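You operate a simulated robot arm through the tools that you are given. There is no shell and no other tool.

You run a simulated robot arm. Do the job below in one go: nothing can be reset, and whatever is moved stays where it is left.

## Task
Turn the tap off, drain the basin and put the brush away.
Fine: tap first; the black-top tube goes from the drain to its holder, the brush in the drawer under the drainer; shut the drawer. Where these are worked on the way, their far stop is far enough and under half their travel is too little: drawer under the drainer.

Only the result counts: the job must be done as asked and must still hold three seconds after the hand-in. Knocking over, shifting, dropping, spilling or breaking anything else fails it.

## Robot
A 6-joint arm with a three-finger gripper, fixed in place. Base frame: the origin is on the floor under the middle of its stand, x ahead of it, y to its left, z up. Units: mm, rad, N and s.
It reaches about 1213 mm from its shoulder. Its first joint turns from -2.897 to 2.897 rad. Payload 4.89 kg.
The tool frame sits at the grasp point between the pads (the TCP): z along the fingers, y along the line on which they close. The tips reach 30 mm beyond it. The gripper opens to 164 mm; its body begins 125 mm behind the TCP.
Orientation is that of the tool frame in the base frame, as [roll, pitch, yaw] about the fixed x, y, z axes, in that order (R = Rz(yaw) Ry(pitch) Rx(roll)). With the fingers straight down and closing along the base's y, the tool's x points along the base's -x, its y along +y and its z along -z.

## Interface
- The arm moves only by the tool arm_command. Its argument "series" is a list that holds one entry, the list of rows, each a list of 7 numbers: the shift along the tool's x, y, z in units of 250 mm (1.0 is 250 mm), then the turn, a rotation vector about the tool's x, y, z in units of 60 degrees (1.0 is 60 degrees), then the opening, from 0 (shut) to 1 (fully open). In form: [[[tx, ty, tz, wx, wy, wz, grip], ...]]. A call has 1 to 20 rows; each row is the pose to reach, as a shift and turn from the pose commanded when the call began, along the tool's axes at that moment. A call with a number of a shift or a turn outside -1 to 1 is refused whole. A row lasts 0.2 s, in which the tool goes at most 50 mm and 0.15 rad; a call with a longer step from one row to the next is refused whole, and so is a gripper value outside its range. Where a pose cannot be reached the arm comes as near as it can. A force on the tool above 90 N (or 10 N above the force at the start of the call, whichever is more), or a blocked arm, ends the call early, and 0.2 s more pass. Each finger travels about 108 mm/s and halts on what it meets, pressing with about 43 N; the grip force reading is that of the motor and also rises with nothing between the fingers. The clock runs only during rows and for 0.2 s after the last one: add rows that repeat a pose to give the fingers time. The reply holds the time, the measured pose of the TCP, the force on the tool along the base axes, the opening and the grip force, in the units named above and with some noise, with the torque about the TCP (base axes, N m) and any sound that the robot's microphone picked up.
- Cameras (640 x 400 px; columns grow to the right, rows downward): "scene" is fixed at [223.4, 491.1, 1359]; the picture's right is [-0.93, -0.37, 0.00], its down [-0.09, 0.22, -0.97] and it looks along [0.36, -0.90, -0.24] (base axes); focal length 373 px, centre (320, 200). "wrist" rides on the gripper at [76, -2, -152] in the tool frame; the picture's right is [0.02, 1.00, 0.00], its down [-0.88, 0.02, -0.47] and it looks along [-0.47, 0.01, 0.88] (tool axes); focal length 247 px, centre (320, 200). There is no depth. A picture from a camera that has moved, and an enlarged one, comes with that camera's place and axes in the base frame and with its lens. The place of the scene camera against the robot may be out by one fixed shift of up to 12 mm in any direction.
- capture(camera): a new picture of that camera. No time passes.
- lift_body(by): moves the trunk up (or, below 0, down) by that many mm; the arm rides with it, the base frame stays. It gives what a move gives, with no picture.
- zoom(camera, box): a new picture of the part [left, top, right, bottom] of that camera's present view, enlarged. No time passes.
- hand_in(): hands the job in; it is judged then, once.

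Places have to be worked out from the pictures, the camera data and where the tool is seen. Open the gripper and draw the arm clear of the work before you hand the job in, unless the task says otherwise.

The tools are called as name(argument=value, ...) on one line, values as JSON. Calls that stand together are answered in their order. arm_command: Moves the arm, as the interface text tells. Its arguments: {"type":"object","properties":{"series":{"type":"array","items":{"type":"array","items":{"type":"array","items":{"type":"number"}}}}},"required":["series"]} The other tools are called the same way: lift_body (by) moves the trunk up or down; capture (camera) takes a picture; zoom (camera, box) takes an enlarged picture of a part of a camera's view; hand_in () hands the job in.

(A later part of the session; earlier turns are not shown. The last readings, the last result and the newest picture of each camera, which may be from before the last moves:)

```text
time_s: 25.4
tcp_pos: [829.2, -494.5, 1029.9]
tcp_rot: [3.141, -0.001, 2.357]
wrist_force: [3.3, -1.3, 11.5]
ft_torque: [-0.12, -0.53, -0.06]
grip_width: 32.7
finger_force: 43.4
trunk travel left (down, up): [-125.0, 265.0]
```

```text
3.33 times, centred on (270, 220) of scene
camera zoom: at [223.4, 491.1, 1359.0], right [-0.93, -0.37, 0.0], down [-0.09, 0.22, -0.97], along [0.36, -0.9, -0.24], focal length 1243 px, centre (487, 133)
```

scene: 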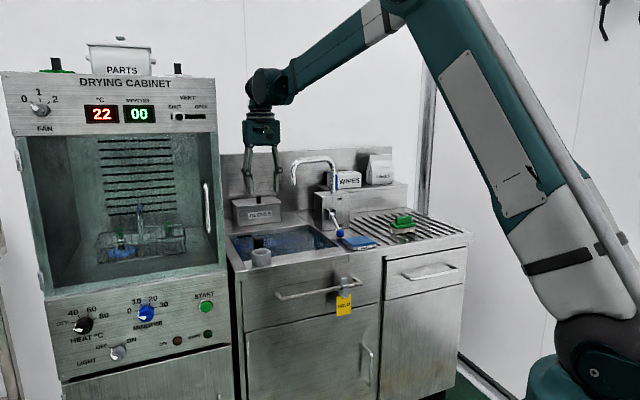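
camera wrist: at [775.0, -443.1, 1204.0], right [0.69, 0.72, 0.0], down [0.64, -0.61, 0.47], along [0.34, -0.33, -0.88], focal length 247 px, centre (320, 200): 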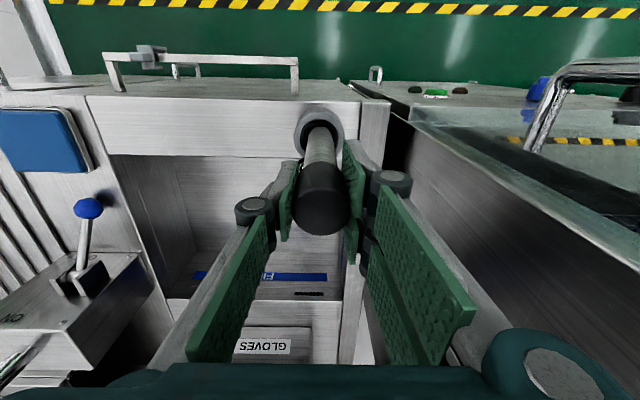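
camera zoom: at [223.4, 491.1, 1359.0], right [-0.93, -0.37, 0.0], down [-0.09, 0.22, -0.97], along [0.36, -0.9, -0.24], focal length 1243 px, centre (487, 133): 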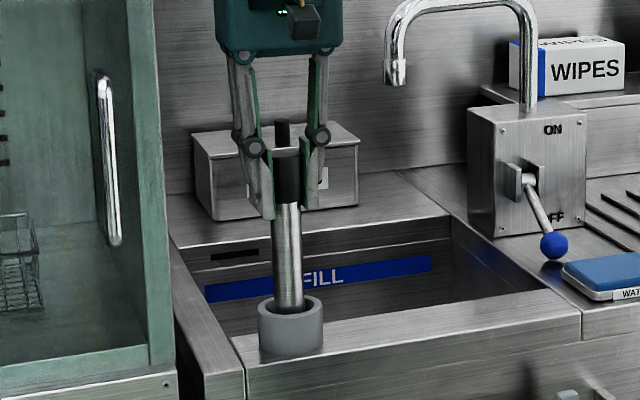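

The 12 N contact at z≈1030 matches the tube end reaching the cup floor (about z=862). I release it gently and draw straight up.

arm_command(series=[[[0, 0, 0, 0, 0, 0, 0.25], [0, 0, 0, 0, 0, 0, 0.35], [0, 0, 0, 0, 0, 0, 0.45], [0, 0, 0, 0, 0, 0, 0.45], [0, 0, -0.06, 0, 0, 0, 0.45], [0, 0, -0.14, 0, 0, 0, 0.45], [0, 0, -0.26, 0, 0, 0, 0.45], [0, 0, -0.4, 0, 0, 0, 0.45], [0, 0, -0.56, 0, 0, 0, 0.45], [0, 0, -0.56, 0, 0, 0, 0.45]]])

capture(camera="wrist")

capture(camera="scene")

zoom(camera="scene", box=[220, 160, 320, 280])

```text
time_s: 27.6
tcp_pos: [830.9, -496.5, 1169.6]
tcp_rot: [-3.141, 0.0, 2.356]
wrist_force: [0.2, -0.1, 0.3]
ft_torque: [-0.01, -0.03, 0.02]
grip_width: 73.8
finger_force: 0.0
trunk travel left (down, up): [-125.0, 265.0]
```

```text
taken
camera wrist: at [775.1, -442.8, 1321.1], right [0.69, 0.72, 0.0], down [0.64, -0.61, 0.47], along [0.34, -0.33, -0.88], focal length 247 px, centre (320, 200)
```

wrist: 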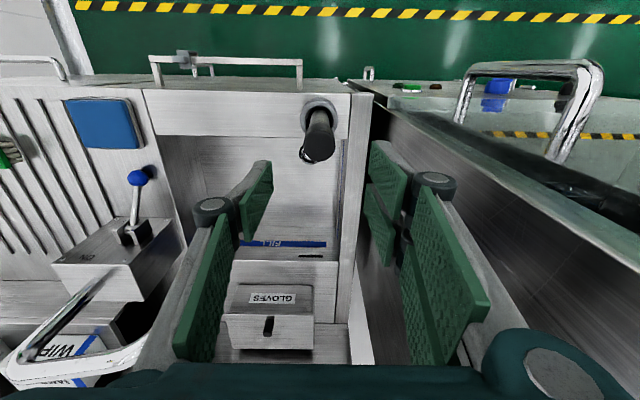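

```text
taken
```

scene: 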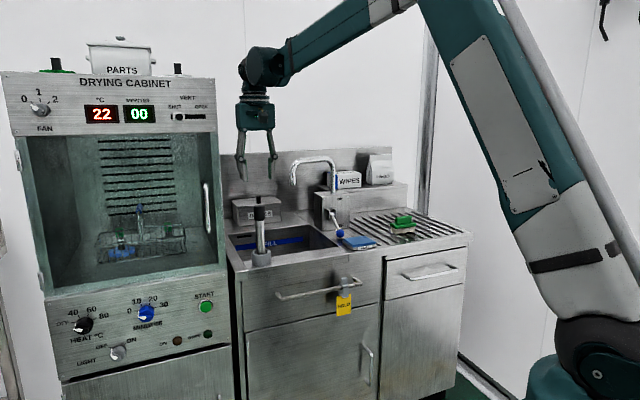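

```text
3.33 times, centred on (270, 220) of scene
camera zoom: at [223.4, 491.1, 1359.0], right [-0.93, -0.37, 0.0], down [-0.09, 0.22, -0.97], along [0.36, -0.9, -0.24], focal length 1243 px, centre (487, 133)
```

zoom: 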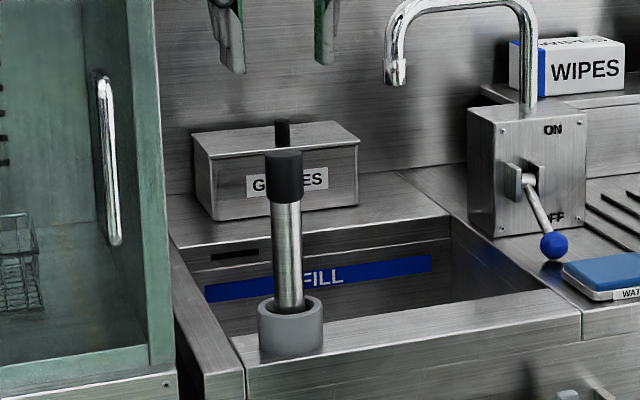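

The tube stands in its holder, the basin is empty, and the lever is still at OFF. Next is the drawer under the drainer, so I retract towards the robot and move right to view its handle.

arm_command(series=[[[0.12, -0.1, 0, 0, 0, 0, 0.45], [0.24, -0.25, 0, 0, 0, 0, 0.45], [0.36, -0.4, 0, 0, 0, 0, 0.45], [0.44, -0.56, 0, 0, 0, 0, 0.45], [0.5, -0.72, 0, 0, 0, 0, 0.45], [0.56, -0.88, 0, 0, 0, 0, 0.45], [0.6, -1.0, 0, 0, 0, 0, 0.45]]])

arm_command(series=[[[0.06, -0.16, 0.06, 0, 0, 0, 0.45], [0.12, -0.32, 0.12, 0, 0, 0, 0.45], [0.18, -0.48, 0.18, 0, 0, 0, 0.45], [0.24, -0.64, 0.24, 0, 0, 0, 0.45], [0.28, -0.8, 0.28, 0, 0, 0, 0.45], [0.3, -0.96, 0.3, 0, 0, 0, 0.45], [0.3, -1.0, 0.3, 0, 0, 0, 0.45]]])

capture(camera="wrist")

capture(camera="scene")

```text
time_s: 29.2
tcp_pos: [547.6, -565.5, 1172.2]
tcp_rot: [-3.141, 0.0, 2.357]
wrist_force: [1.8, 0.3, -0.5]
ft_torque: [-0.07, 0.2, -0.03]
grip_width: 73.7
finger_force: 0.0
trunk travel left (down, up): [-125.0, 265.0]
```

```text
time_s: 30.8
tcp_pos: [316.4, -694.0, 1092.5]
tcp_rot: [-3.141, 0.0, 2.356]
wrist_force: [0.3, 0.0, 0.5]
ft_torque: [0.03, 0.04, 0.02]
grip_width: 73.8
finger_force: 0.0
trunk travel left (down, up): [-125.0, 265.0]
```

```text
taken
camera wrist: at [260.9, -639.6, 1244.7], right [0.69, 0.72, 0.0], down [0.64, -0.61, 0.47], along [0.34, -0.33, -0.88], focal length 247 px, centre (320, 200)
```

wrist: 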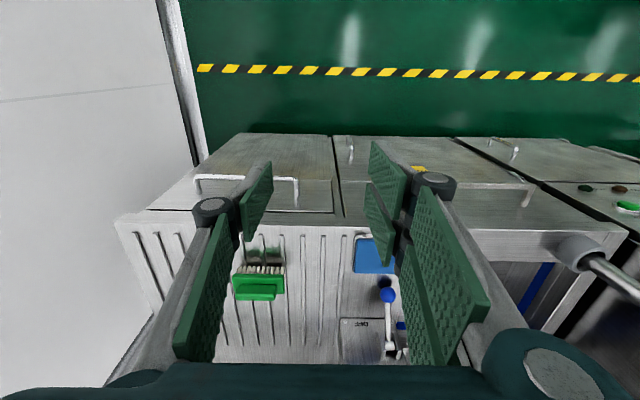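

```text
taken
```

scene: 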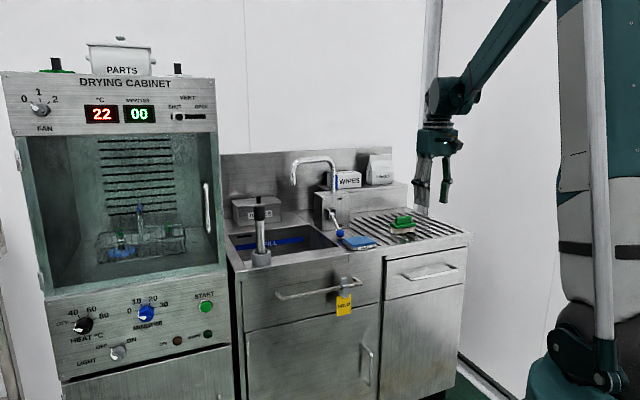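

The handle of the right-hand drawer is in view. I zoom in on it and on the brush.

zoom(camera="wrist", box=[130, 120, 350, 240])

zoom(camera="scene", box=[370, 200, 480, 310])

zoom(camera="wrist", box=[200, 220, 320, 330])

```text
2.91 times, centred on (240, 180) of wrist
camera zoom: at [260.9, -639.6, 1244.7], right [0.69, 0.72, 0.0], down [0.64, -0.61, 0.47], along [0.34, -0.33, -0.88], focal length 718 px, centre (553, 258)
```

zoom: 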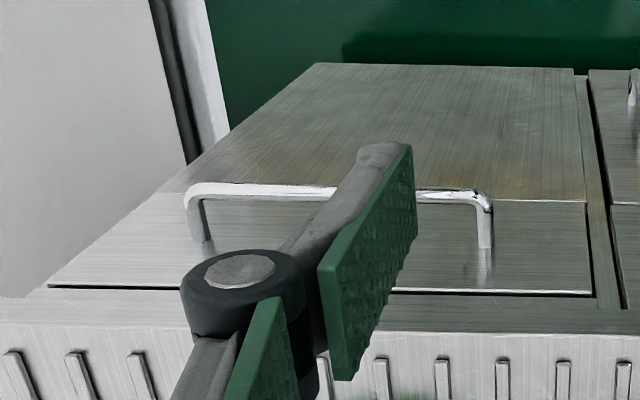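

```text
3.64 times, centred on (425, 255) of scene
camera zoom: at [223.4, 491.1, 1359.0], right [-0.93, -0.37, 0.0], down [-0.09, 0.22, -0.97], along [0.36, -0.9, -0.24], focal length 1356 px, centre (-62, 0)
```

zoom: 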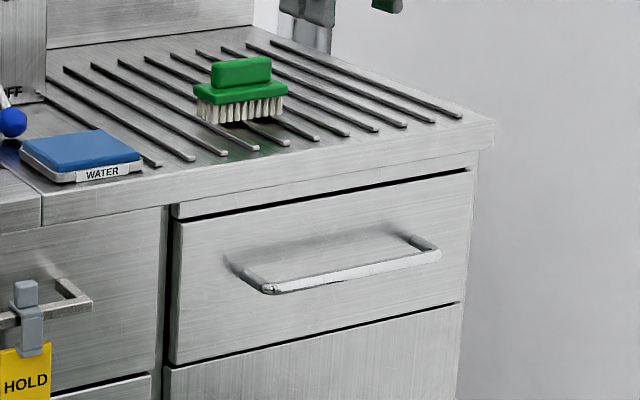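

```text
3.64 times, centred on (260, 275) of wrist
camera zoom: at [260.9, -639.6, 1244.7], right [0.69, 0.72, 0.0], down [0.64, -0.61, 0.47], along [0.34, -0.33, -0.88], focal length 898 px, centre (538, -73)
```

zoom: 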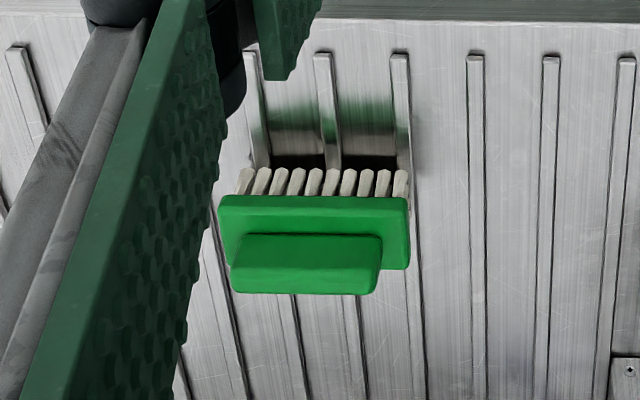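

The handle bar lies at about z=724, D=861, from U=-548 to U=-316, with the drawer face about 43 mm behind it. I swing the tool towards a horizontal pointing pose with the fingers closing vertically, in two stages.

arm_command(series=[[[0.032, -0.042, 0.071, -0.072, -0.072, 0.072, 0.45], [0.064, -0.083, 0.142, -0.144, -0.144, 0.144, 0.45], [0.096, -0.125, 0.213, -0.216, -0.216, 0.216, 0.45], [0.128, -0.166, 0.284, -0.288, -0.288, 0.288, 0.45], [0.16, -0.208, 0.355, -0.36, -0.36, 0.36, 0.45], [0.192, -0.249, 0.426, -0.432, -0.432, 0.432, 0.45], [0.224, -0.291, 0.497, -0.505, -0.505, 0.505, 0.45], [0.256, -0.332, 0.568, -0.577, -0.577, 0.577, 0.45], [0.256, -0.332, 0.568, -0.577, -0.577, 0.577, 0.45]]])

capture(camera="scene")

```text
time_s: 32.8
tcp_pos: [213.9, -703.0, 951.9]
tcp_rot: [2.356, 0.34, 1.57]
wrist_force: [1.1, -0.7, -1.3]
ft_torque: [-0.01, 0.03, -0.03]
grip_width: 73.9
finger_force: 0.1
trunk travel left (down, up): [-125.0, 265.0]
```

```text
taken
```

scene: 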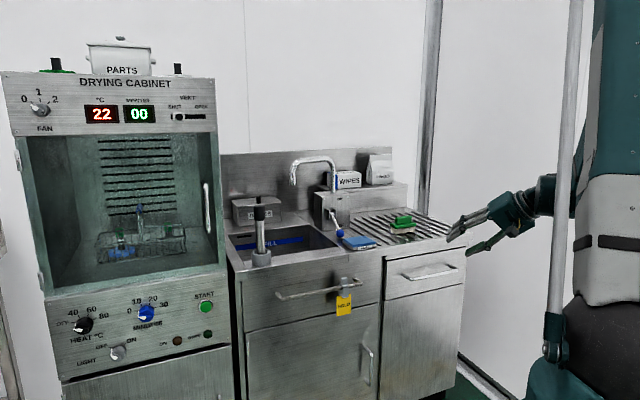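

The pose was reached. I do the second half of the turn while lowering to handle height, about 140 mm in front of the bar.

arm_command(series=[[[-0.015, -0.093, 0.086, -0.072, -0.072, 0.072, 0.45], [-0.029, -0.186, 0.171, -0.144, -0.144, 0.144, 0.45], [-0.044, -0.278, 0.257, -0.216, -0.216, 0.216, 0.45], [-0.059, -0.371, 0.342, -0.288, -0.288, 0.288, 0.45], [-0.073, -0.464, 0.428, -0.36, -0.36, 0.36, 0.45], [-0.088, -0.557, 0.513, -0.432, -0.432, 0.432, 0.45], [-0.102, -0.649, 0.599, -0.505, -0.505, 0.505, 0.45], [-0.117, -0.742, 0.684, -0.577, -0.577, 0.577, 0.45], [-0.117, -0.742, 0.684, -0.577, -0.577, 0.577, 0.45]]])

capture(camera="scene")

capture(camera="wrist")

```text
time_s: 34.8
tcp_pos: [190.7, -969.3, 798.7]
tcp_rot: [1.575, 0.0, 0.788]
wrist_force: [-0.3, 1.1, 0.4]
ft_torque: [0.04, 0.05, -0.03]
grip_width: 74.0
finger_force: 0.0
out of reach, approached as far as the arm can: row 4, 5, 6, 7, 8, 9
trunk travel left (down, up): [-125.0, 265.0]
```

```text
taken
```

scene: 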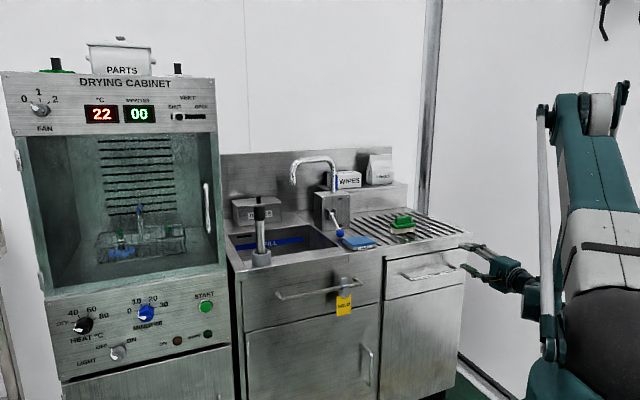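

```text
taken
camera wrist: at [135.6, -807.8, 796.1], right [0.02, 0.01, 1.0], down [-0.96, -0.29, 0.02], along [0.29, -0.96, 0.01], focal length 247 px, centre (320, 200)
```

wrist: 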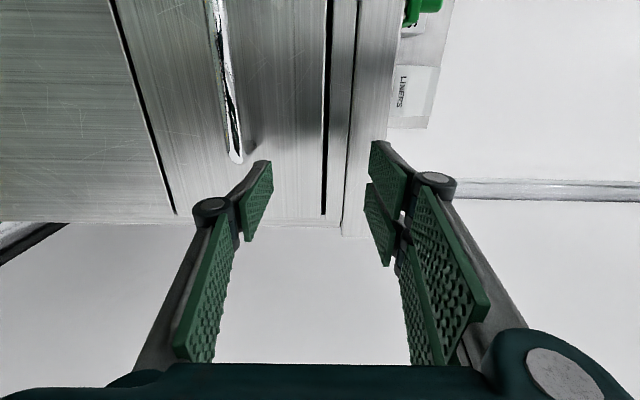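

The last pose was out of the arm's reach, and it stopped at U≈-550, D≈820, z≈799 without contact. I look at the arm's posture before choosing another way.

zoom(camera="scene", box=[440, 60, 640, 400])

zoom(camera="scene", box=[380, 200, 560, 320])

```text
1.18 times, centred on (540, 230) of scene
camera zoom: at [223.4, 491.1, 1359.0], right [-0.93, -0.37, 0.0], down [-0.09, 0.22, -0.97], along [0.36, -0.9, -0.24], focal length 439 px, centre (61, 165)
```

zoom: 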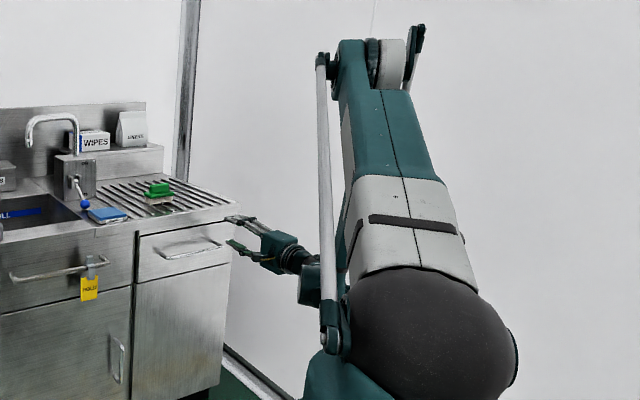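

```text
3.33 times, centred on (470, 260) of scene
camera zoom: at [223.4, 491.1, 1359.0], right [-0.93, -0.37, 0.0], down [-0.09, 0.22, -0.97], along [0.36, -0.9, -0.24], focal length 1243 px, centre (-180, 0)
```

zoom: 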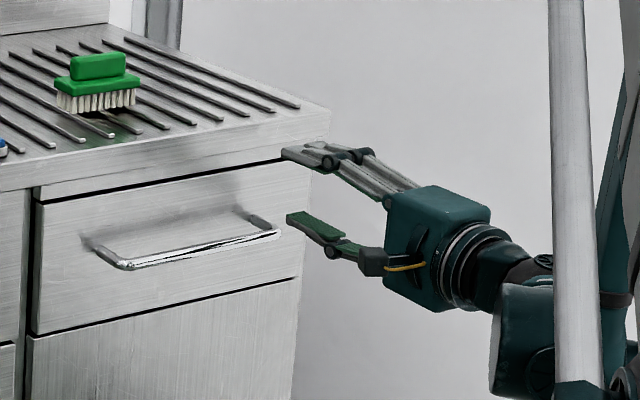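

The arm folds too far for a horizontal pose here. I will instead take the bar with the fingers pointing down, closing fore-aft. First I back away and up while pitching the fingers downward.

arm_command(series=[[[0, 0.08, -0.04, 0.12, 0, 0, 0.45], [0, 0.16, -0.08, 0.24, 0, 0, 0.45], [0, 0.24, -0.12, 0.36, 0, 0, 0.45], [0, 0.32, -0.16, 0.48, 0, 0, 0.45], [0, 0.4, -0.2, 0.6, 0, 0, 0.45]]])

capture(camera="scene")

```text
time_s: 36.0
tcp_pos: [150.5, -930.5, 901.2]
tcp_rot: [2.2, 0.0, 0.787]
wrist_force: [-0.1, -1.5, -0.8]
ft_torque: [0.04, -0.1, 0.15]
grip_width: 73.6
finger_force: 0.1
trunk travel left (down, up): [-125.0, 265.0]
```

```text
taken
```

scene: 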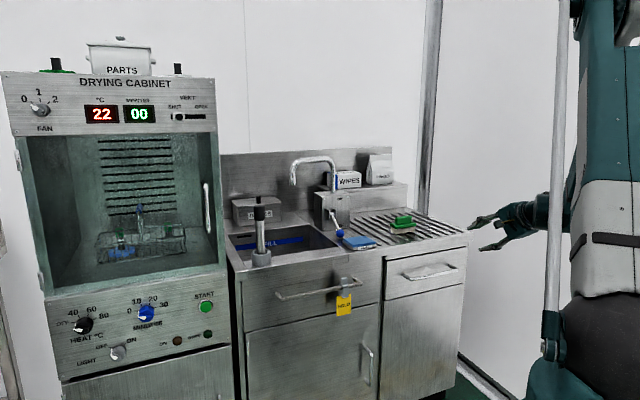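

The commanded base follows the actual pose, which is good. I finish pitching to fingers-down, with the closing line fore-aft, and move to U≈-420, D≈720, z≈950.

arm_command(series=[[[0.075, 0.008, -0.037, 0.129, 0, 0, 0.3], [0.15, 0.016, -0.074, 0.257, 0, 0, 0.3], [0.225, 0.024, -0.111, 0.386, 0, 0, 0.3], [0.3, 0.031, -0.147, 0.514, 0, 0, 0.3], [0.376, 0.039, -0.184, 0.643, 0, 0, 0.3], [0.451, 0.047, -0.221, 0.771, 0, 0, 0.3], [0.526, 0.055, -0.258, 0.9, 0, 0, 0.3], [0.526, 0.055, -0.258, 0.9, 0, 0, 0.3]]])

capture(camera="scene")

capture(camera="wrist")

```text
time_s: 37.8
tcp_pos: [213.5, -804.9, 948.8]
tcp_rot: [-3.139, 0.001, 0.785]
wrist_force: [-0.7, -0.7, -0.1]
ft_torque: [0.0, -0.03, 0.0]
grip_width: 49.1
finger_force: 0.1
trunk travel left (down, up): [-125.0, 265.0]
```

```text
taken
```

scene: 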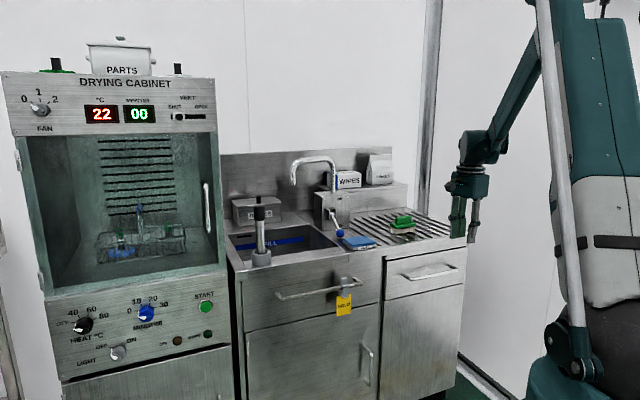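

```text
taken
camera wrist: at [266.3, -749.9, 1101.0], right [0.72, -0.69, 0.0], down [-0.61, -0.64, 0.47], along [-0.33, -0.34, -0.88], focal length 247 px, centre (320, 200)
```

wrist: 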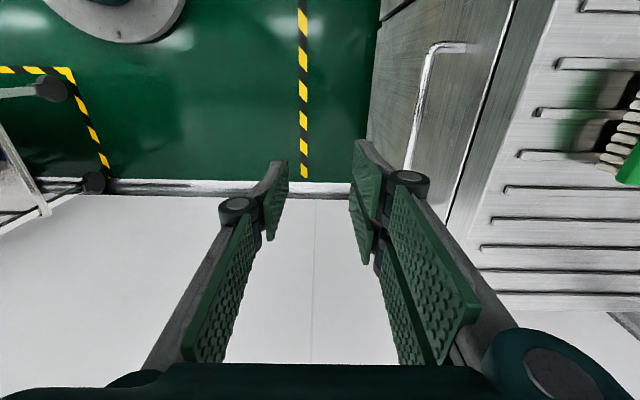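

Now the fingers point down with the closing line fore-aft. I zoom in to measure the bar and the gap to the drawer face from here.

zoom(camera="wrist", box=[360, 0, 520, 240])

zoom(camera="scene", box=[370, 180, 500, 310])

```text
1.67 times, centred on (440, 120) of wrist
camera zoom: at [266.3, -749.9, 1101.0], right [0.72, -0.69, 0.0], down [-0.61, -0.64, 0.47], along [-0.33, -0.34, -0.88], focal length 412 px, centre (120, 333)
```

zoom: 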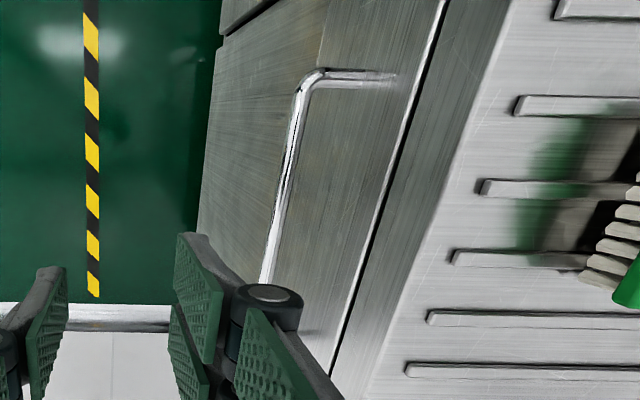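

```text
3.08 times, centred on (435, 245) of scene
camera zoom: at [223.4, 491.1, 1359.0], right [-0.93, -0.37, 0.0], down [-0.09, 0.22, -0.97], along [0.36, -0.9, -0.24], focal length 1147 px, centre (-34, 62)
```

zoom: 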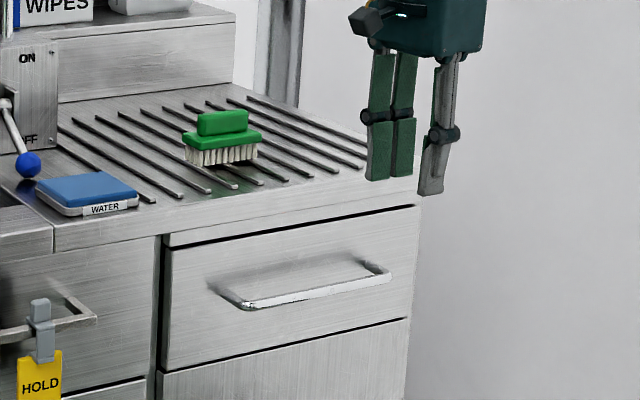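

The bar centre reads D≈862, z≈725, with the face about 43 mm behind it. A vertical gripper would foul the counter edge, so I tilt about 34° with the fingers pointing inward-down, and stop 80 mm short of the bar.

arm_command(series=[[[0.005, 0.059, 0.097, -0.096, 0, 0, 0.16], [0.011, 0.118, 0.194, -0.191, 0, 0, 0.16], [0.016, 0.177, 0.291, -0.287, 0, 0, 0.16], [0.021, 0.235, 0.388, -0.382, 0, 0, 0.16], [0.027, 0.294, 0.485, -0.478, 0, 0, 0.16], [0.032, 0.353, 0.582, -0.573, 0, 0, 0.16], [0.032, 0.353, 0.582, -0.573, 0, 0, 0.16]]])

capture(camera="wrist")

zoom(camera="scene", box=[370, 180, 500, 310])

```text
time_s: 39.4
tcp_pos: [280.7, -861.7, 803.4]
tcp_rot: [2.54, 0.001, 0.787]
wrist_force: [0.0, 0.2, -0.2]
ft_torque: [-0.01, 0.01, -0.01]
grip_width: 26.4
finger_force: 0.1
trunk travel left (down, up): [-125.0, 265.0]
```

```text
taken
camera wrist: at [273.3, -745.2, 927.8], right [0.6, -0.57, 0.56], down [-0.8, -0.45, 0.4], along [0.02, -0.69, -0.72], focal length 247 px, centre (320, 200)
```

wrist: 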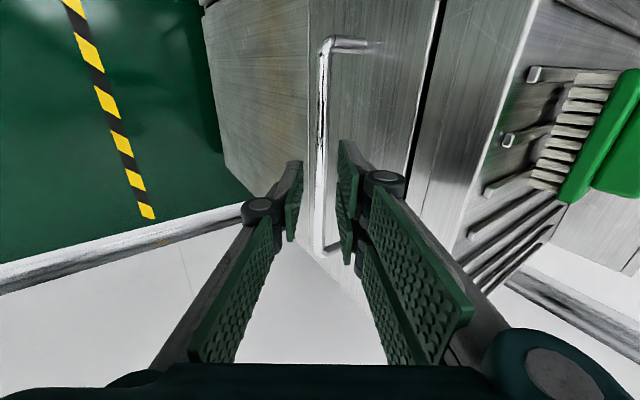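

```text
3.08 times, centred on (435, 245) of scene
camera zoom: at [223.4, 491.1, 1359.0], right [-0.93, -0.37, 0.0], down [-0.09, 0.22, -0.97], along [0.36, -0.9, -0.24], focal length 1147 px, centre (-34, 62)
```

zoom: 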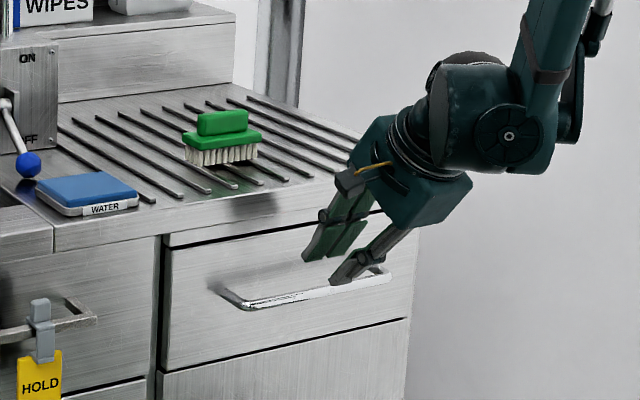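

The bar appears right between the fingers. I zoom to verify the offset before sliding in.

zoom(camera="wrist", box=[260, 90, 400, 270])

```text
2.22 times, centred on (330, 180) of wrist
camera zoom: at [273.3, -745.2, 927.8], right [0.6, -0.57, 0.56], down [-0.8, -0.45, 0.4], along [0.02, -0.69, -0.72], focal length 549 px, centre (298, 244)
```

zoom: 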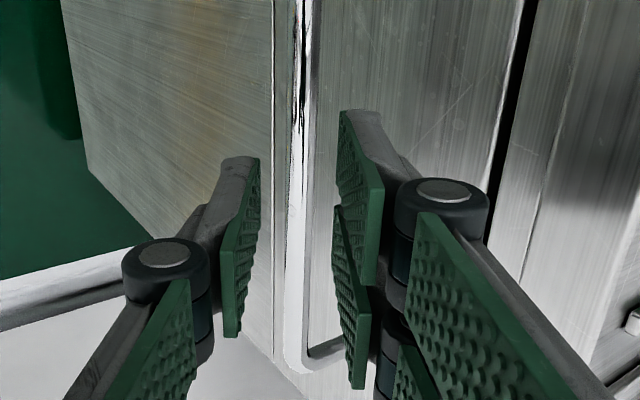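

Offset is only about 1 mm. I slide in 70 mm along the fingers and check.

arm_command(series=[[[0, 0.004, 0.08, 0, 0, 0, 0.16], [0, 0.004, 0.15, 0, 0, 0, 0.16], [0, 0.004, 0.21, 0, 0, 0, 0.16], [0, 0.004, 0.25, 0, 0, 0, 0.16], [0, 0.004, 0.28, 0, 0, 0, 0.16]]])

zoom(camera="wrist", box=[240, 60, 420, 280])

zoom(camera="scene", box=[370, 180, 500, 310])

```text
time_s: 40.6
tcp_pos: [310.2, -889.2, 747.2]
tcp_rot: [2.542, 0.002, 0.785]
wrist_force: [0.3, 0.0, 0.1]
ft_torque: [-0.03, 0.01, 0.01]
grip_width: 26.3
finger_force: 0.1
trunk travel left (down, up): [-125.0, 265.0]
```

```text
1.82 times, centred on (330, 170) of wrist
camera zoom: at [301.7, -773.4, 872.1], right [0.6, -0.57, 0.56], down [-0.8, -0.45, 0.4], along [0.02, -0.69, -0.72], focal length 449 px, centre (302, 254)
```

zoom: 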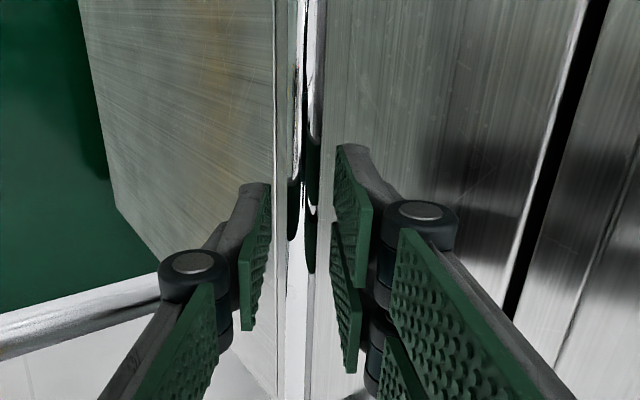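

```text
3.08 times, centred on (435, 245) of scene
camera zoom: at [223.4, 491.1, 1359.0], right [-0.93, -0.37, 0.0], down [-0.09, 0.22, -0.97], along [0.36, -0.9, -0.24], focal length 1147 px, centre (-34, 62)
```

zoom: 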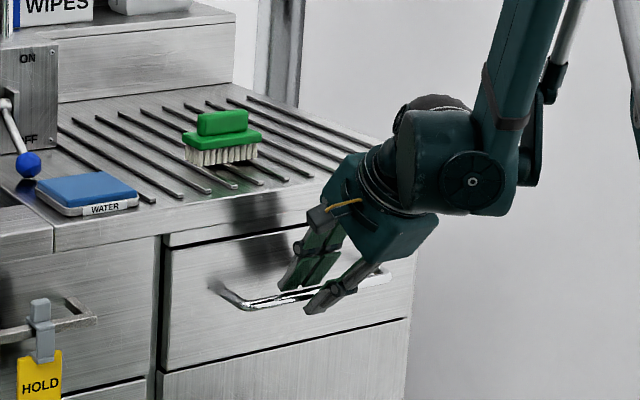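

Aligned, with the bar about 26 mm ahead of the TCP. I slide 12 mm more and close on the bar.

arm_command(series=[[[0, 0, 0.024, 0, 0, 0, 0.16], [0, 0, 0.048, 0, 0, 0, 0.16], [0, 0, 0.048, 0, 0, 0, 0.08], [0, 0, 0.048, 0, 0, 0, 0], [0, 0, 0.048, 0, 0, 0, 0]]])

zoom(camera="wrist", box=[240, 60, 420, 280])

zoom(camera="scene", box=[370, 180, 500, 310])

```text
time_s: 41.8
tcp_pos: [314.5, -894.5, 736.9]
tcp_rot: [2.544, 0.0, 0.785]
wrist_force: [-1.1, -2.4, -0.1]
ft_torque: [0.03, -0.03, -0.39]
grip_width: 12.9
finger_force: 45.2
trunk travel left (down, up): [-125.0, 265.0]
```

```text
1.82 times, centred on (330, 170) of wrist
camera zoom: at [306.9, -778.8, 862.0], right [0.6, -0.57, 0.56], down [-0.8, -0.45, 0.4], along [0.02, -0.69, -0.72], focal length 449 px, centre (302, 254)
```

zoom: 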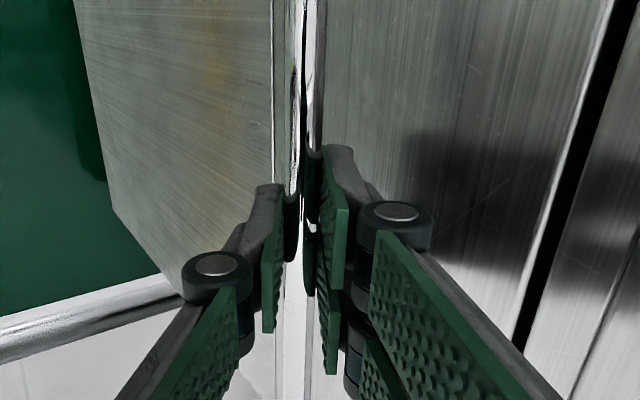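

```text
3.08 times, centred on (435, 245) of scene
camera zoom: at [223.4, 491.1, 1359.0], right [-0.93, -0.37, 0.0], down [-0.09, 0.22, -0.97], along [0.36, -0.9, -0.24], focal length 1147 px, centre (-34, 62)
```

zoom: 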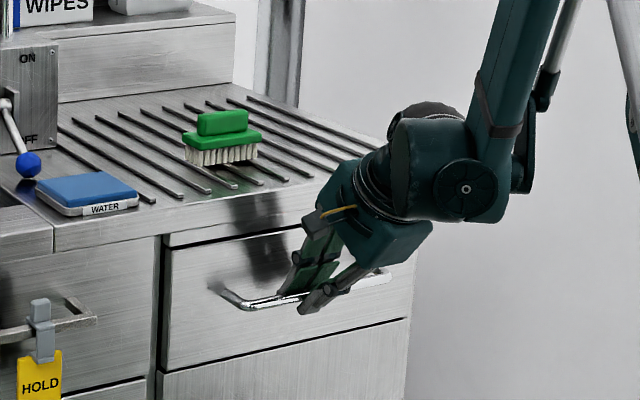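

The bar is firmly gripped (12.9 mm, 45 N). I pull straight out along the drawer axis, slowly at first.

arm_command(series=[[[0, -0.033, -0.023, 0, 0, 0, 0], [0, -0.083, -0.056, 0, 0, 0, 0], [0, -0.132, -0.09, 0, 0, 0, 0], [0, -0.182, -0.124, 0, 0, 0, 0], [0, -0.231, -0.158, 0, 0, 0, 0]]])

zoom(camera="scene", box=[370, 180, 500, 310])

```text
time_s: 43.0
tcp_pos: [264.3, -845.2, 737.2]
tcp_rot: [2.543, 0.001, 0.785]
wrist_force: [-3.8, -3.9, -8.7]
ft_torque: [0.27, -0.08, -0.3]
grip_width: 12.7
finger_force: 45.5
trunk travel left (down, up): [-125.0, 265.0]
```

```text
3.08 times, centred on (435, 245) of scene
camera zoom: at [223.4, 491.1, 1359.0], right [-0.93, -0.37, 0.0], down [-0.09, 0.22, -0.97], along [0.36, -0.9, -0.24], focal length 1147 px, centre (-34, 62)
```

zoom: 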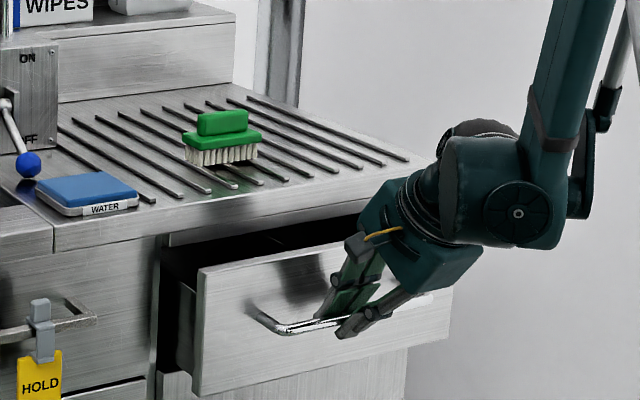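

The drawer is sliding out freely (about 70 mm so far). I continue pulling.

arm_command(series=[[[0, -0.066, -0.045, 0, 0, 0, 0], [0, -0.132, -0.09, 0, 0, 0, 0], [0, -0.198, -0.135, 0, 0, 0, 0], [0, -0.264, -0.18, 0, 0, 0, 0], [0, -0.33, -0.225, 0, 0, 0, 0], [0, -0.397, -0.271, 0, 0, 0, 0]]])

capture(camera="scene")

```text
time_s: 44.4
tcp_pos: [180.4, -760.9, 737.3]
tcp_rot: [2.543, 0.0, 0.787]
wrist_force: [-4.0, -5.0, -3.2]
ft_torque: [0.42, -0.46, -0.18]
grip_width: 12.5
finger_force: 44.8
trunk travel left (down, up): [-125.0, 265.0]
```

```text
taken
```

scene: 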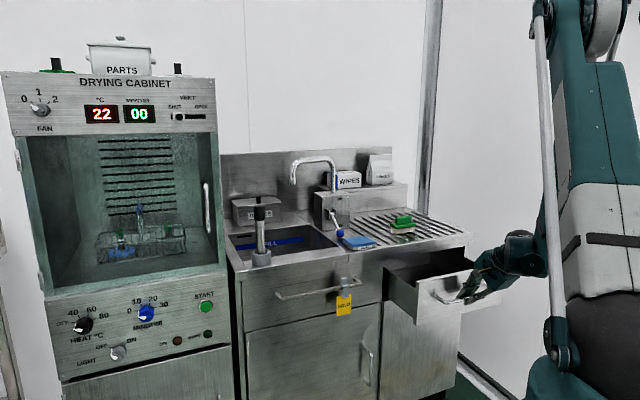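

About 190 mm open now. I pull on in smaller steps to look for the far stop.

arm_command(series=[[[0, -0.05, -0.034, 0, 0, 0, 0], [0, -0.099, -0.068, 0, 0, 0, 0], [0, -0.149, -0.101, 0, 0, 0, 0], [0, -0.198, -0.135, 0, 0, 0, 0]]])

zoom(camera="scene", box=[370, 180, 530, 330])

```text
time_s: 45.4
tcp_pos: [138.3, -727.7, 749.6]
tcp_rot: [2.545, 0.0, 0.789]
wrist_force: [15.3, 14.3, -42.3]
ft_torque: [0.79, -0.09, -0.37]
grip_width: 13.6
finger_force: 44.9
out of reach, approached as far as the arm can: row 3, 4
trunk travel left (down, up): [-125.0, 265.0]
```

```text
2.67 times, centred on (450, 255) of scene
camera zoom: at [223.4, 491.1, 1359.0], right [-0.93, -0.37, 0.0], down [-0.09, 0.22, -0.97], along [0.36, -0.9, -0.24], focal length 994 px, centre (-27, 53)
```

zoom: 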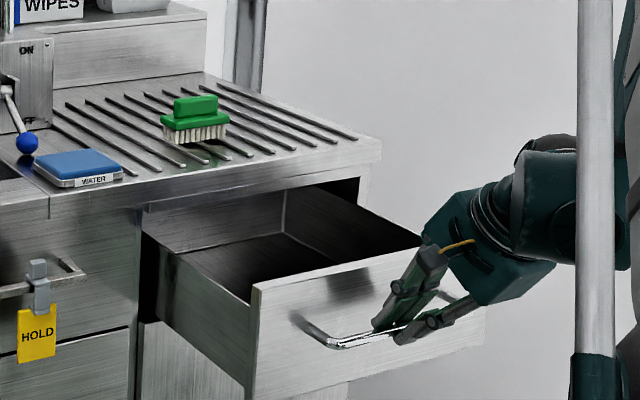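

The arm has reached its inner limit with the drawer about 240 mm open, and it pulls up slightly on the bar. I ease the TCP back down and forward a little to relax that force.

arm_command(series=[[[0.014, 0.003, 0.031, 0, 0, 0, 0], [0.028, 0.006, 0.0625, 0, 0, 0, 0], [0.028, 0.006, 0.0625, 0, 0, 0, 0]]])

capture(camera="wrist")

zoom(camera="scene", box=[370, 180, 530, 330])

```text
time_s: 46.2
tcp_pos: [148.2, -736.0, 745.0]
tcp_rot: [2.543, 0.002, 0.786]
wrist_force: [-9.8, -11.6, 45.9]
ft_torque: [-0.31, -0.51, -0.46]
grip_width: 13.7
finger_force: 45.0
out of reach, approached as far as the arm can: row 1, 2, 3
trunk travel left (down, up): [-125.0, 265.0]
```

```text
taken
camera wrist: at [140.2, -620.6, 869.7], right [0.6, -0.57, 0.56], down [-0.8, -0.44, 0.4], along [0.02, -0.69, -0.72], focal length 247 px, centre (320, 200)
```

wrist: 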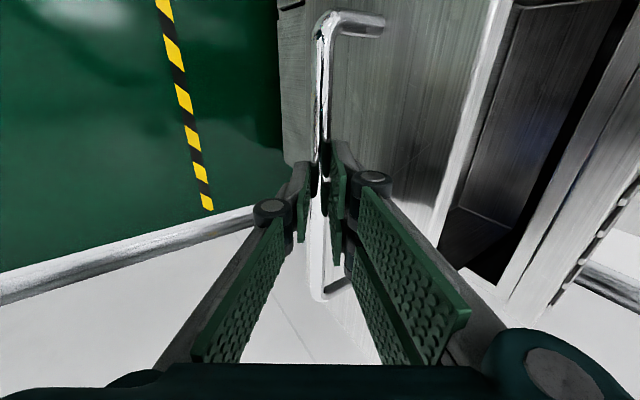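

```text
2.67 times, centred on (450, 255) of scene
camera zoom: at [223.4, 491.1, 1359.0], right [-0.93, -0.37, 0.0], down [-0.09, 0.22, -0.97], along [0.36, -0.9, -0.24], focal length 994 px, centre (-27, 53)
```

zoom: 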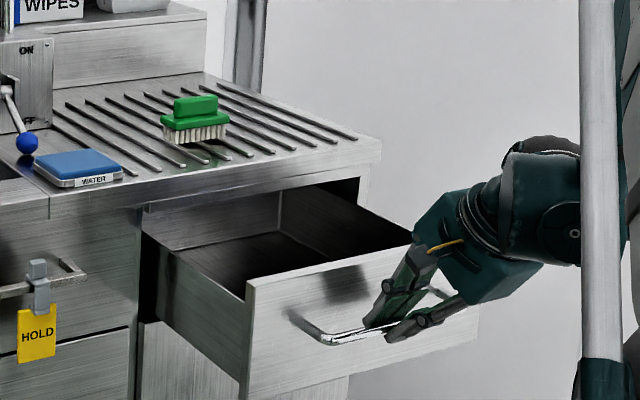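

The bar had slipped slightly in the pads, so I simply open the fingers a little to release it.

arm_command(series=[[[0, 0, 0, 0, 0, 0, 0.1], [0, 0, 0, 0, 0, 0, 0.18], [0, 0, 0, 0, 0, 0, 0.18]]])

zoom(camera="wrist", box=[240, 60, 420, 280])

```text
time_s: 47.0
tcp_pos: [149.0, -736.9, 743.4]
tcp_rot: [2.545, 0.0, 0.789]
wrist_force: [-0.5, -0.4, -0.4]
ft_torque: [-0.02, 0.02, -0.03]
grip_width: 29.5
finger_force: 0.1
trunk travel left (down, up): [-125.0, 265.0]
```

```text
1.82 times, centred on (330, 170) of wrist
camera zoom: at [141.1, -620.6, 868.3], right [0.6, -0.57, 0.56], down [-0.8, -0.45, 0.4], along [0.02, -0.69, -0.72], focal length 449 px, centre (302, 254)
```

zoom: 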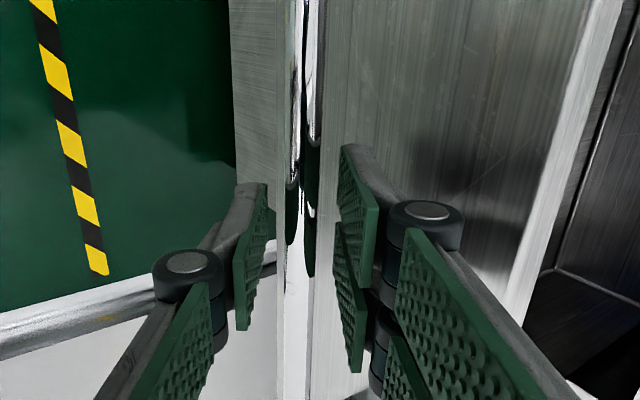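

Released, with the bar at D≈639, so the drawer is about 223 mm open. I open a touch more and raise the whole arm with the trunk, so the fingers leave the bar straight up.

arm_command(series=[[[0, 0, 0, 0, 0, 0, 0.21], [0, 0, 0, 0, 0, 0, 0.21]]])

lift_body(by=20)

zoom(camera="wrist", box=[240, 60, 420, 280])

```text
time_s: 47.6
tcp_pos: [149.6, -736.6, 743.8]
tcp_rot: [2.546, 0.001, 0.786]
wrist_force: [-0.5, 0.7, 0.3]
ft_torque: [0.0, 0.02, 0.01]
grip_width: 34.3
finger_force: 0.0
trunk travel left (down, up): [-125.0, 265.0]
```

```text
time_s: 48.3
tcp_pos: [148.2, -736.0, 763.3]
tcp_rot: [2.546, 0.0, 0.788]
wrist_force: [-0.4, -0.7, -0.3]
ft_torque: [-0.03, 0.01, -0.01]
grip_width: 34.5
finger_force: 0.1
trunk travel left (down, up): [-145.0, 245.0]
```

```text
1.82 times, centred on (330, 170) of wrist
camera zoom: at [141.1, -620.6, 888.4], right [0.6, -0.57, 0.56], down [-0.8, -0.45, 0.4], along [0.02, -0.69, -0.72], focal length 449 px, centre (302, 254)
```

zoom: 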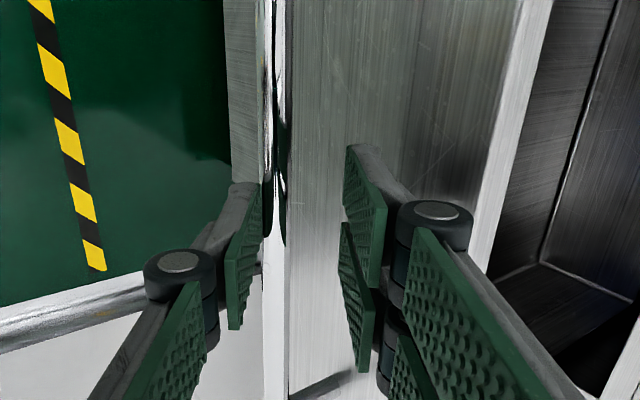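

The fingers are clear of the bar with no contact force. I raise the trunk further to clear the drawer.

lift_body(by=160)

capture(camera="wrist")

capture(camera="scene")

```text
time_s: 50.1
tcp_pos: [149.1, -735.9, 924.0]
tcp_rot: [2.547, 0.0, 0.786]
wrist_force: [0.2, 0.0, 0.7]
ft_torque: [-0.01, 0.0, -0.01]
grip_width: 34.3
finger_force: 0.1
trunk travel left (down, up): [-305.0, 85.0]
```

```text
taken
camera wrist: at [141.1, -620.7, 1048.3], right [0.6, -0.57, 0.56], down [-0.8, -0.45, 0.4], along [0.02, -0.69, -0.72], focal length 247 px, centre (320, 200)
```

wrist: 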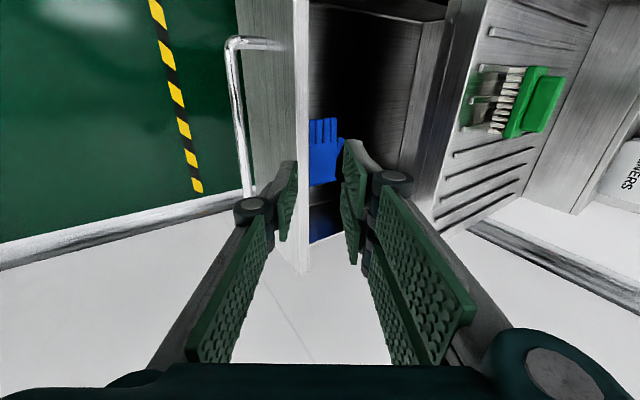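

```text
taken
```

scene: 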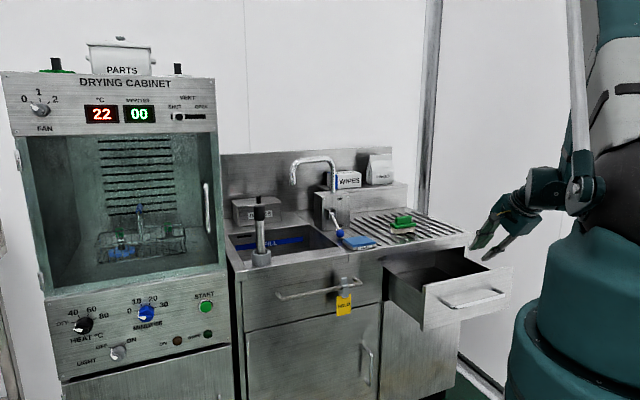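

The drawer is open, and there is a blue glove inside near its front that I must leave alone. I bring the tool back to vertical and get a view of the drawer's inside and the brush.

arm_command(series=[[[0.01, 0.099, -0.034, 0.096, 0, 0, 0.45], [0.02, 0.198, -0.068, 0.191, 0, 0, 0.45], [0.03, 0.298, -0.102, 0.287, 0, 0, 0.45], [0.04, 0.397, -0.136, 0.382, 0, 0, 0.45], [0.05, 0.496, -0.17, 0.478, 0, 0, 0.45], [0.06, 0.595, -0.204, 0.573, 0, 0, 0.45], [0.06, 0.595, -0.204, 0.573, 0, 0, 0.45]]])

capture(camera="wrist")

zoom(camera="scene", box=[370, 200, 530, 330])

```text
time_s: 51.7
tcp_pos: [225.3, -790.7, 1049.6]
tcp_rot: [-3.135, -0.001, 0.786]
wrist_force: [0.8, 0.0, 0.3]
ft_torque: [0.09, 0.05, 0.03]
grip_width: 73.8
finger_force: 0.0
trunk travel left (down, up): [-305.0, 85.0]
```

```text
taken
camera wrist: at [279.0, -736.9, 1202.1], right [0.72, -0.69, 0.0], down [-0.61, -0.64, 0.47], along [-0.33, -0.34, -0.88], focal length 247 px, centre (320, 200)
```

wrist: 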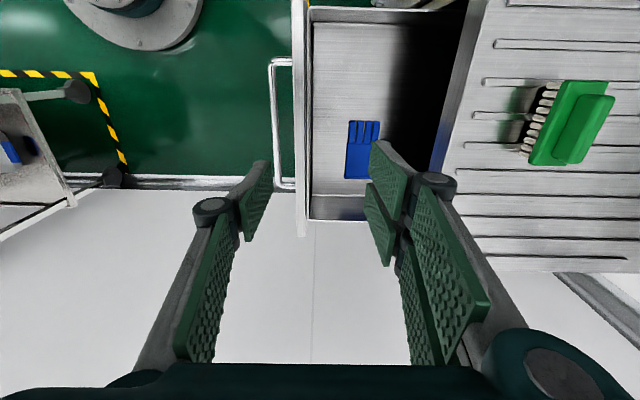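

```text
3.08 times, centred on (450, 265) of scene
camera zoom: at [223.4, 491.1, 1359.0], right [-0.93, -0.37, 0.0], down [-0.09, 0.22, -0.97], along [0.36, -0.9, -0.24], focal length 1147 px, centre (-80, 0)
```

zoom: 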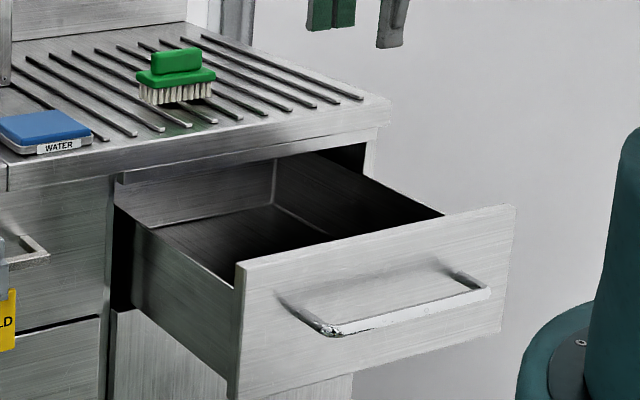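

The drawer stands about 226 mm open. The glove occupies roughly U -560 to -420, so the free floor is at U -400 to -270. I move above the brush to measure its orientation.

arm_command(series=[[[0.02, 0.16, 0, 0, 0, 0, 0.45], [0.04, 0.33, 0, 0, 0, 0, 0.45], [0.06, 0.5, 0, 0, 0, 0, 0.45], [0.08, 0.67, 0, 0, 0, 0, 0.45], [0.1, 0.84, 0, 0, 0, 0, 0.45], [0.12, 1.0, 0, 0, 0, 0, 0.45], [0.12, 1.0, 0, 0, 0, 0, 0.45]]])

capture(camera="wrist")

zoom(camera="wrist", box=[300, 60, 440, 200])

```text
time_s: 53.3
tcp_pos: [427.5, -946.0, 1048.6]
tcp_rot: [-3.138, 0.0, 0.788]
wrist_force: [0.5, -0.1, -2.2]
ft_torque: [0.11, 0.07, 0.01]
grip_width: 73.9
finger_force: 0.0
trunk travel left (down, up): [-305.0, 85.0]
```

```text
taken
camera wrist: at [479.7, -891.5, 1201.4], right [0.72, -0.69, 0.0], down [-0.61, -0.64, 0.47], along [-0.33, -0.34, -0.88], focal length 247 px, centre (320, 200)
```

wrist: 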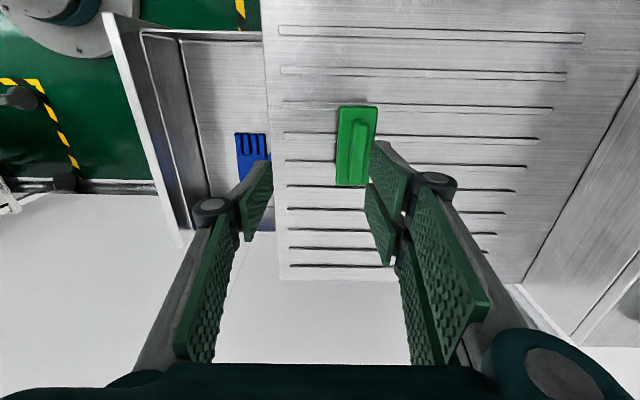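

```text
2.86 times, centred on (370, 130) of wrist
camera zoom: at [479.7, -891.5, 1201.4], right [0.72, -0.69, 0.0], down [-0.61, -0.64, 0.47], along [-0.33, -0.34, -0.88], focal length 706 px, centre (177, 400)
```

zoom: 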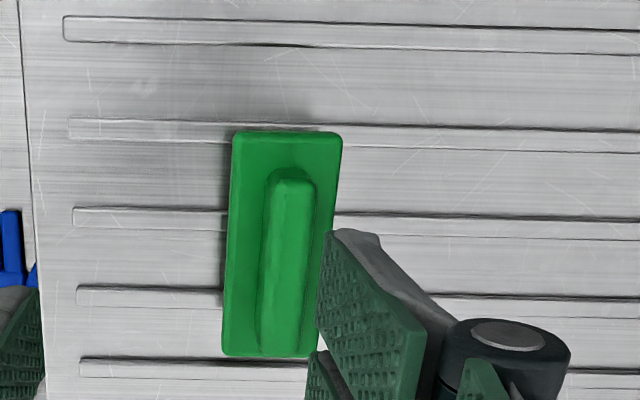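

The brush body spans U -430 to -330 and D 993 to 1039, squarely aligned. Its handle block is centred at D≈1016.5 and about 18–20 mm wide. I position above it and lower to a hover.

arm_command(series=[[[-0.018, 0.06, 0.06, 0, 0, 0, 0.35], [-0.036, 0.12, 0.14, 0, 0, 0, 0.35], [-0.054, 0.181, 0.24, 0, 0, 0, 0.35], [-0.054, 0.181, 0.33, 0, 0, 0, 0.35], [-0.054, 0.181, 0.37, 0, 0, 0, 0.35], [-0.054, 0.181, 0.37, 0, 0, 0, 0.35]]])

capture(camera="wrist")

zoom(camera="scene", box=[350, 150, 450, 260])

```text
time_s: 54.7
tcp_pos: [445.4, -988.4, 956.6]
tcp_rot: [-3.138, 0.001, 0.787]
wrist_force: [0.1, 0.2, 0.9]
ft_torque: [0.01, 0.03, -0.01]
grip_width: 57.5
finger_force: 0.1
trunk travel left (down, up): [-305.0, 85.0]
```

```text
taken
camera wrist: at [498.2, -933.7, 1107.9], right [0.72, -0.69, 0.0], down [-0.61, -0.64, 0.47], along [-0.33, -0.34, -0.88], focal length 247 px, centre (320, 200)
```

wrist: 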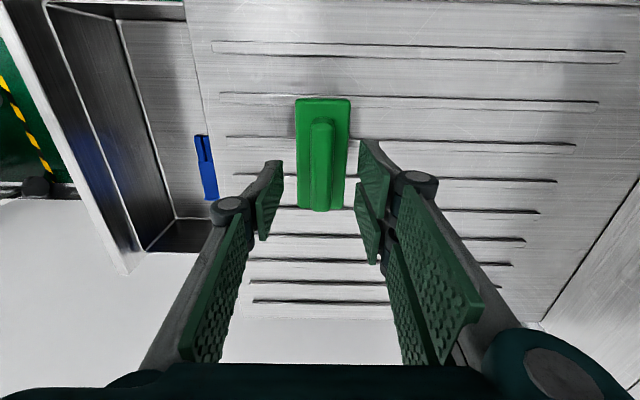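

```text
3.64 times, centred on (400, 205) of scene
camera zoom: at [223.4, 491.1, 1359.0], right [-0.93, -0.37, 0.0], down [-0.09, 0.22, -0.97], along [0.36, -0.9, -0.24], focal length 1356 px, centre (29, 182)
```

zoom: 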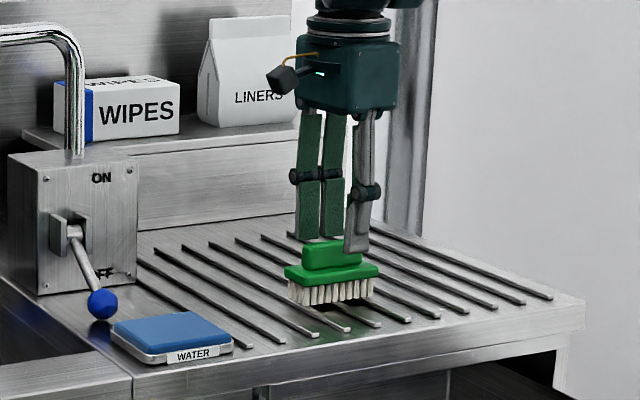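

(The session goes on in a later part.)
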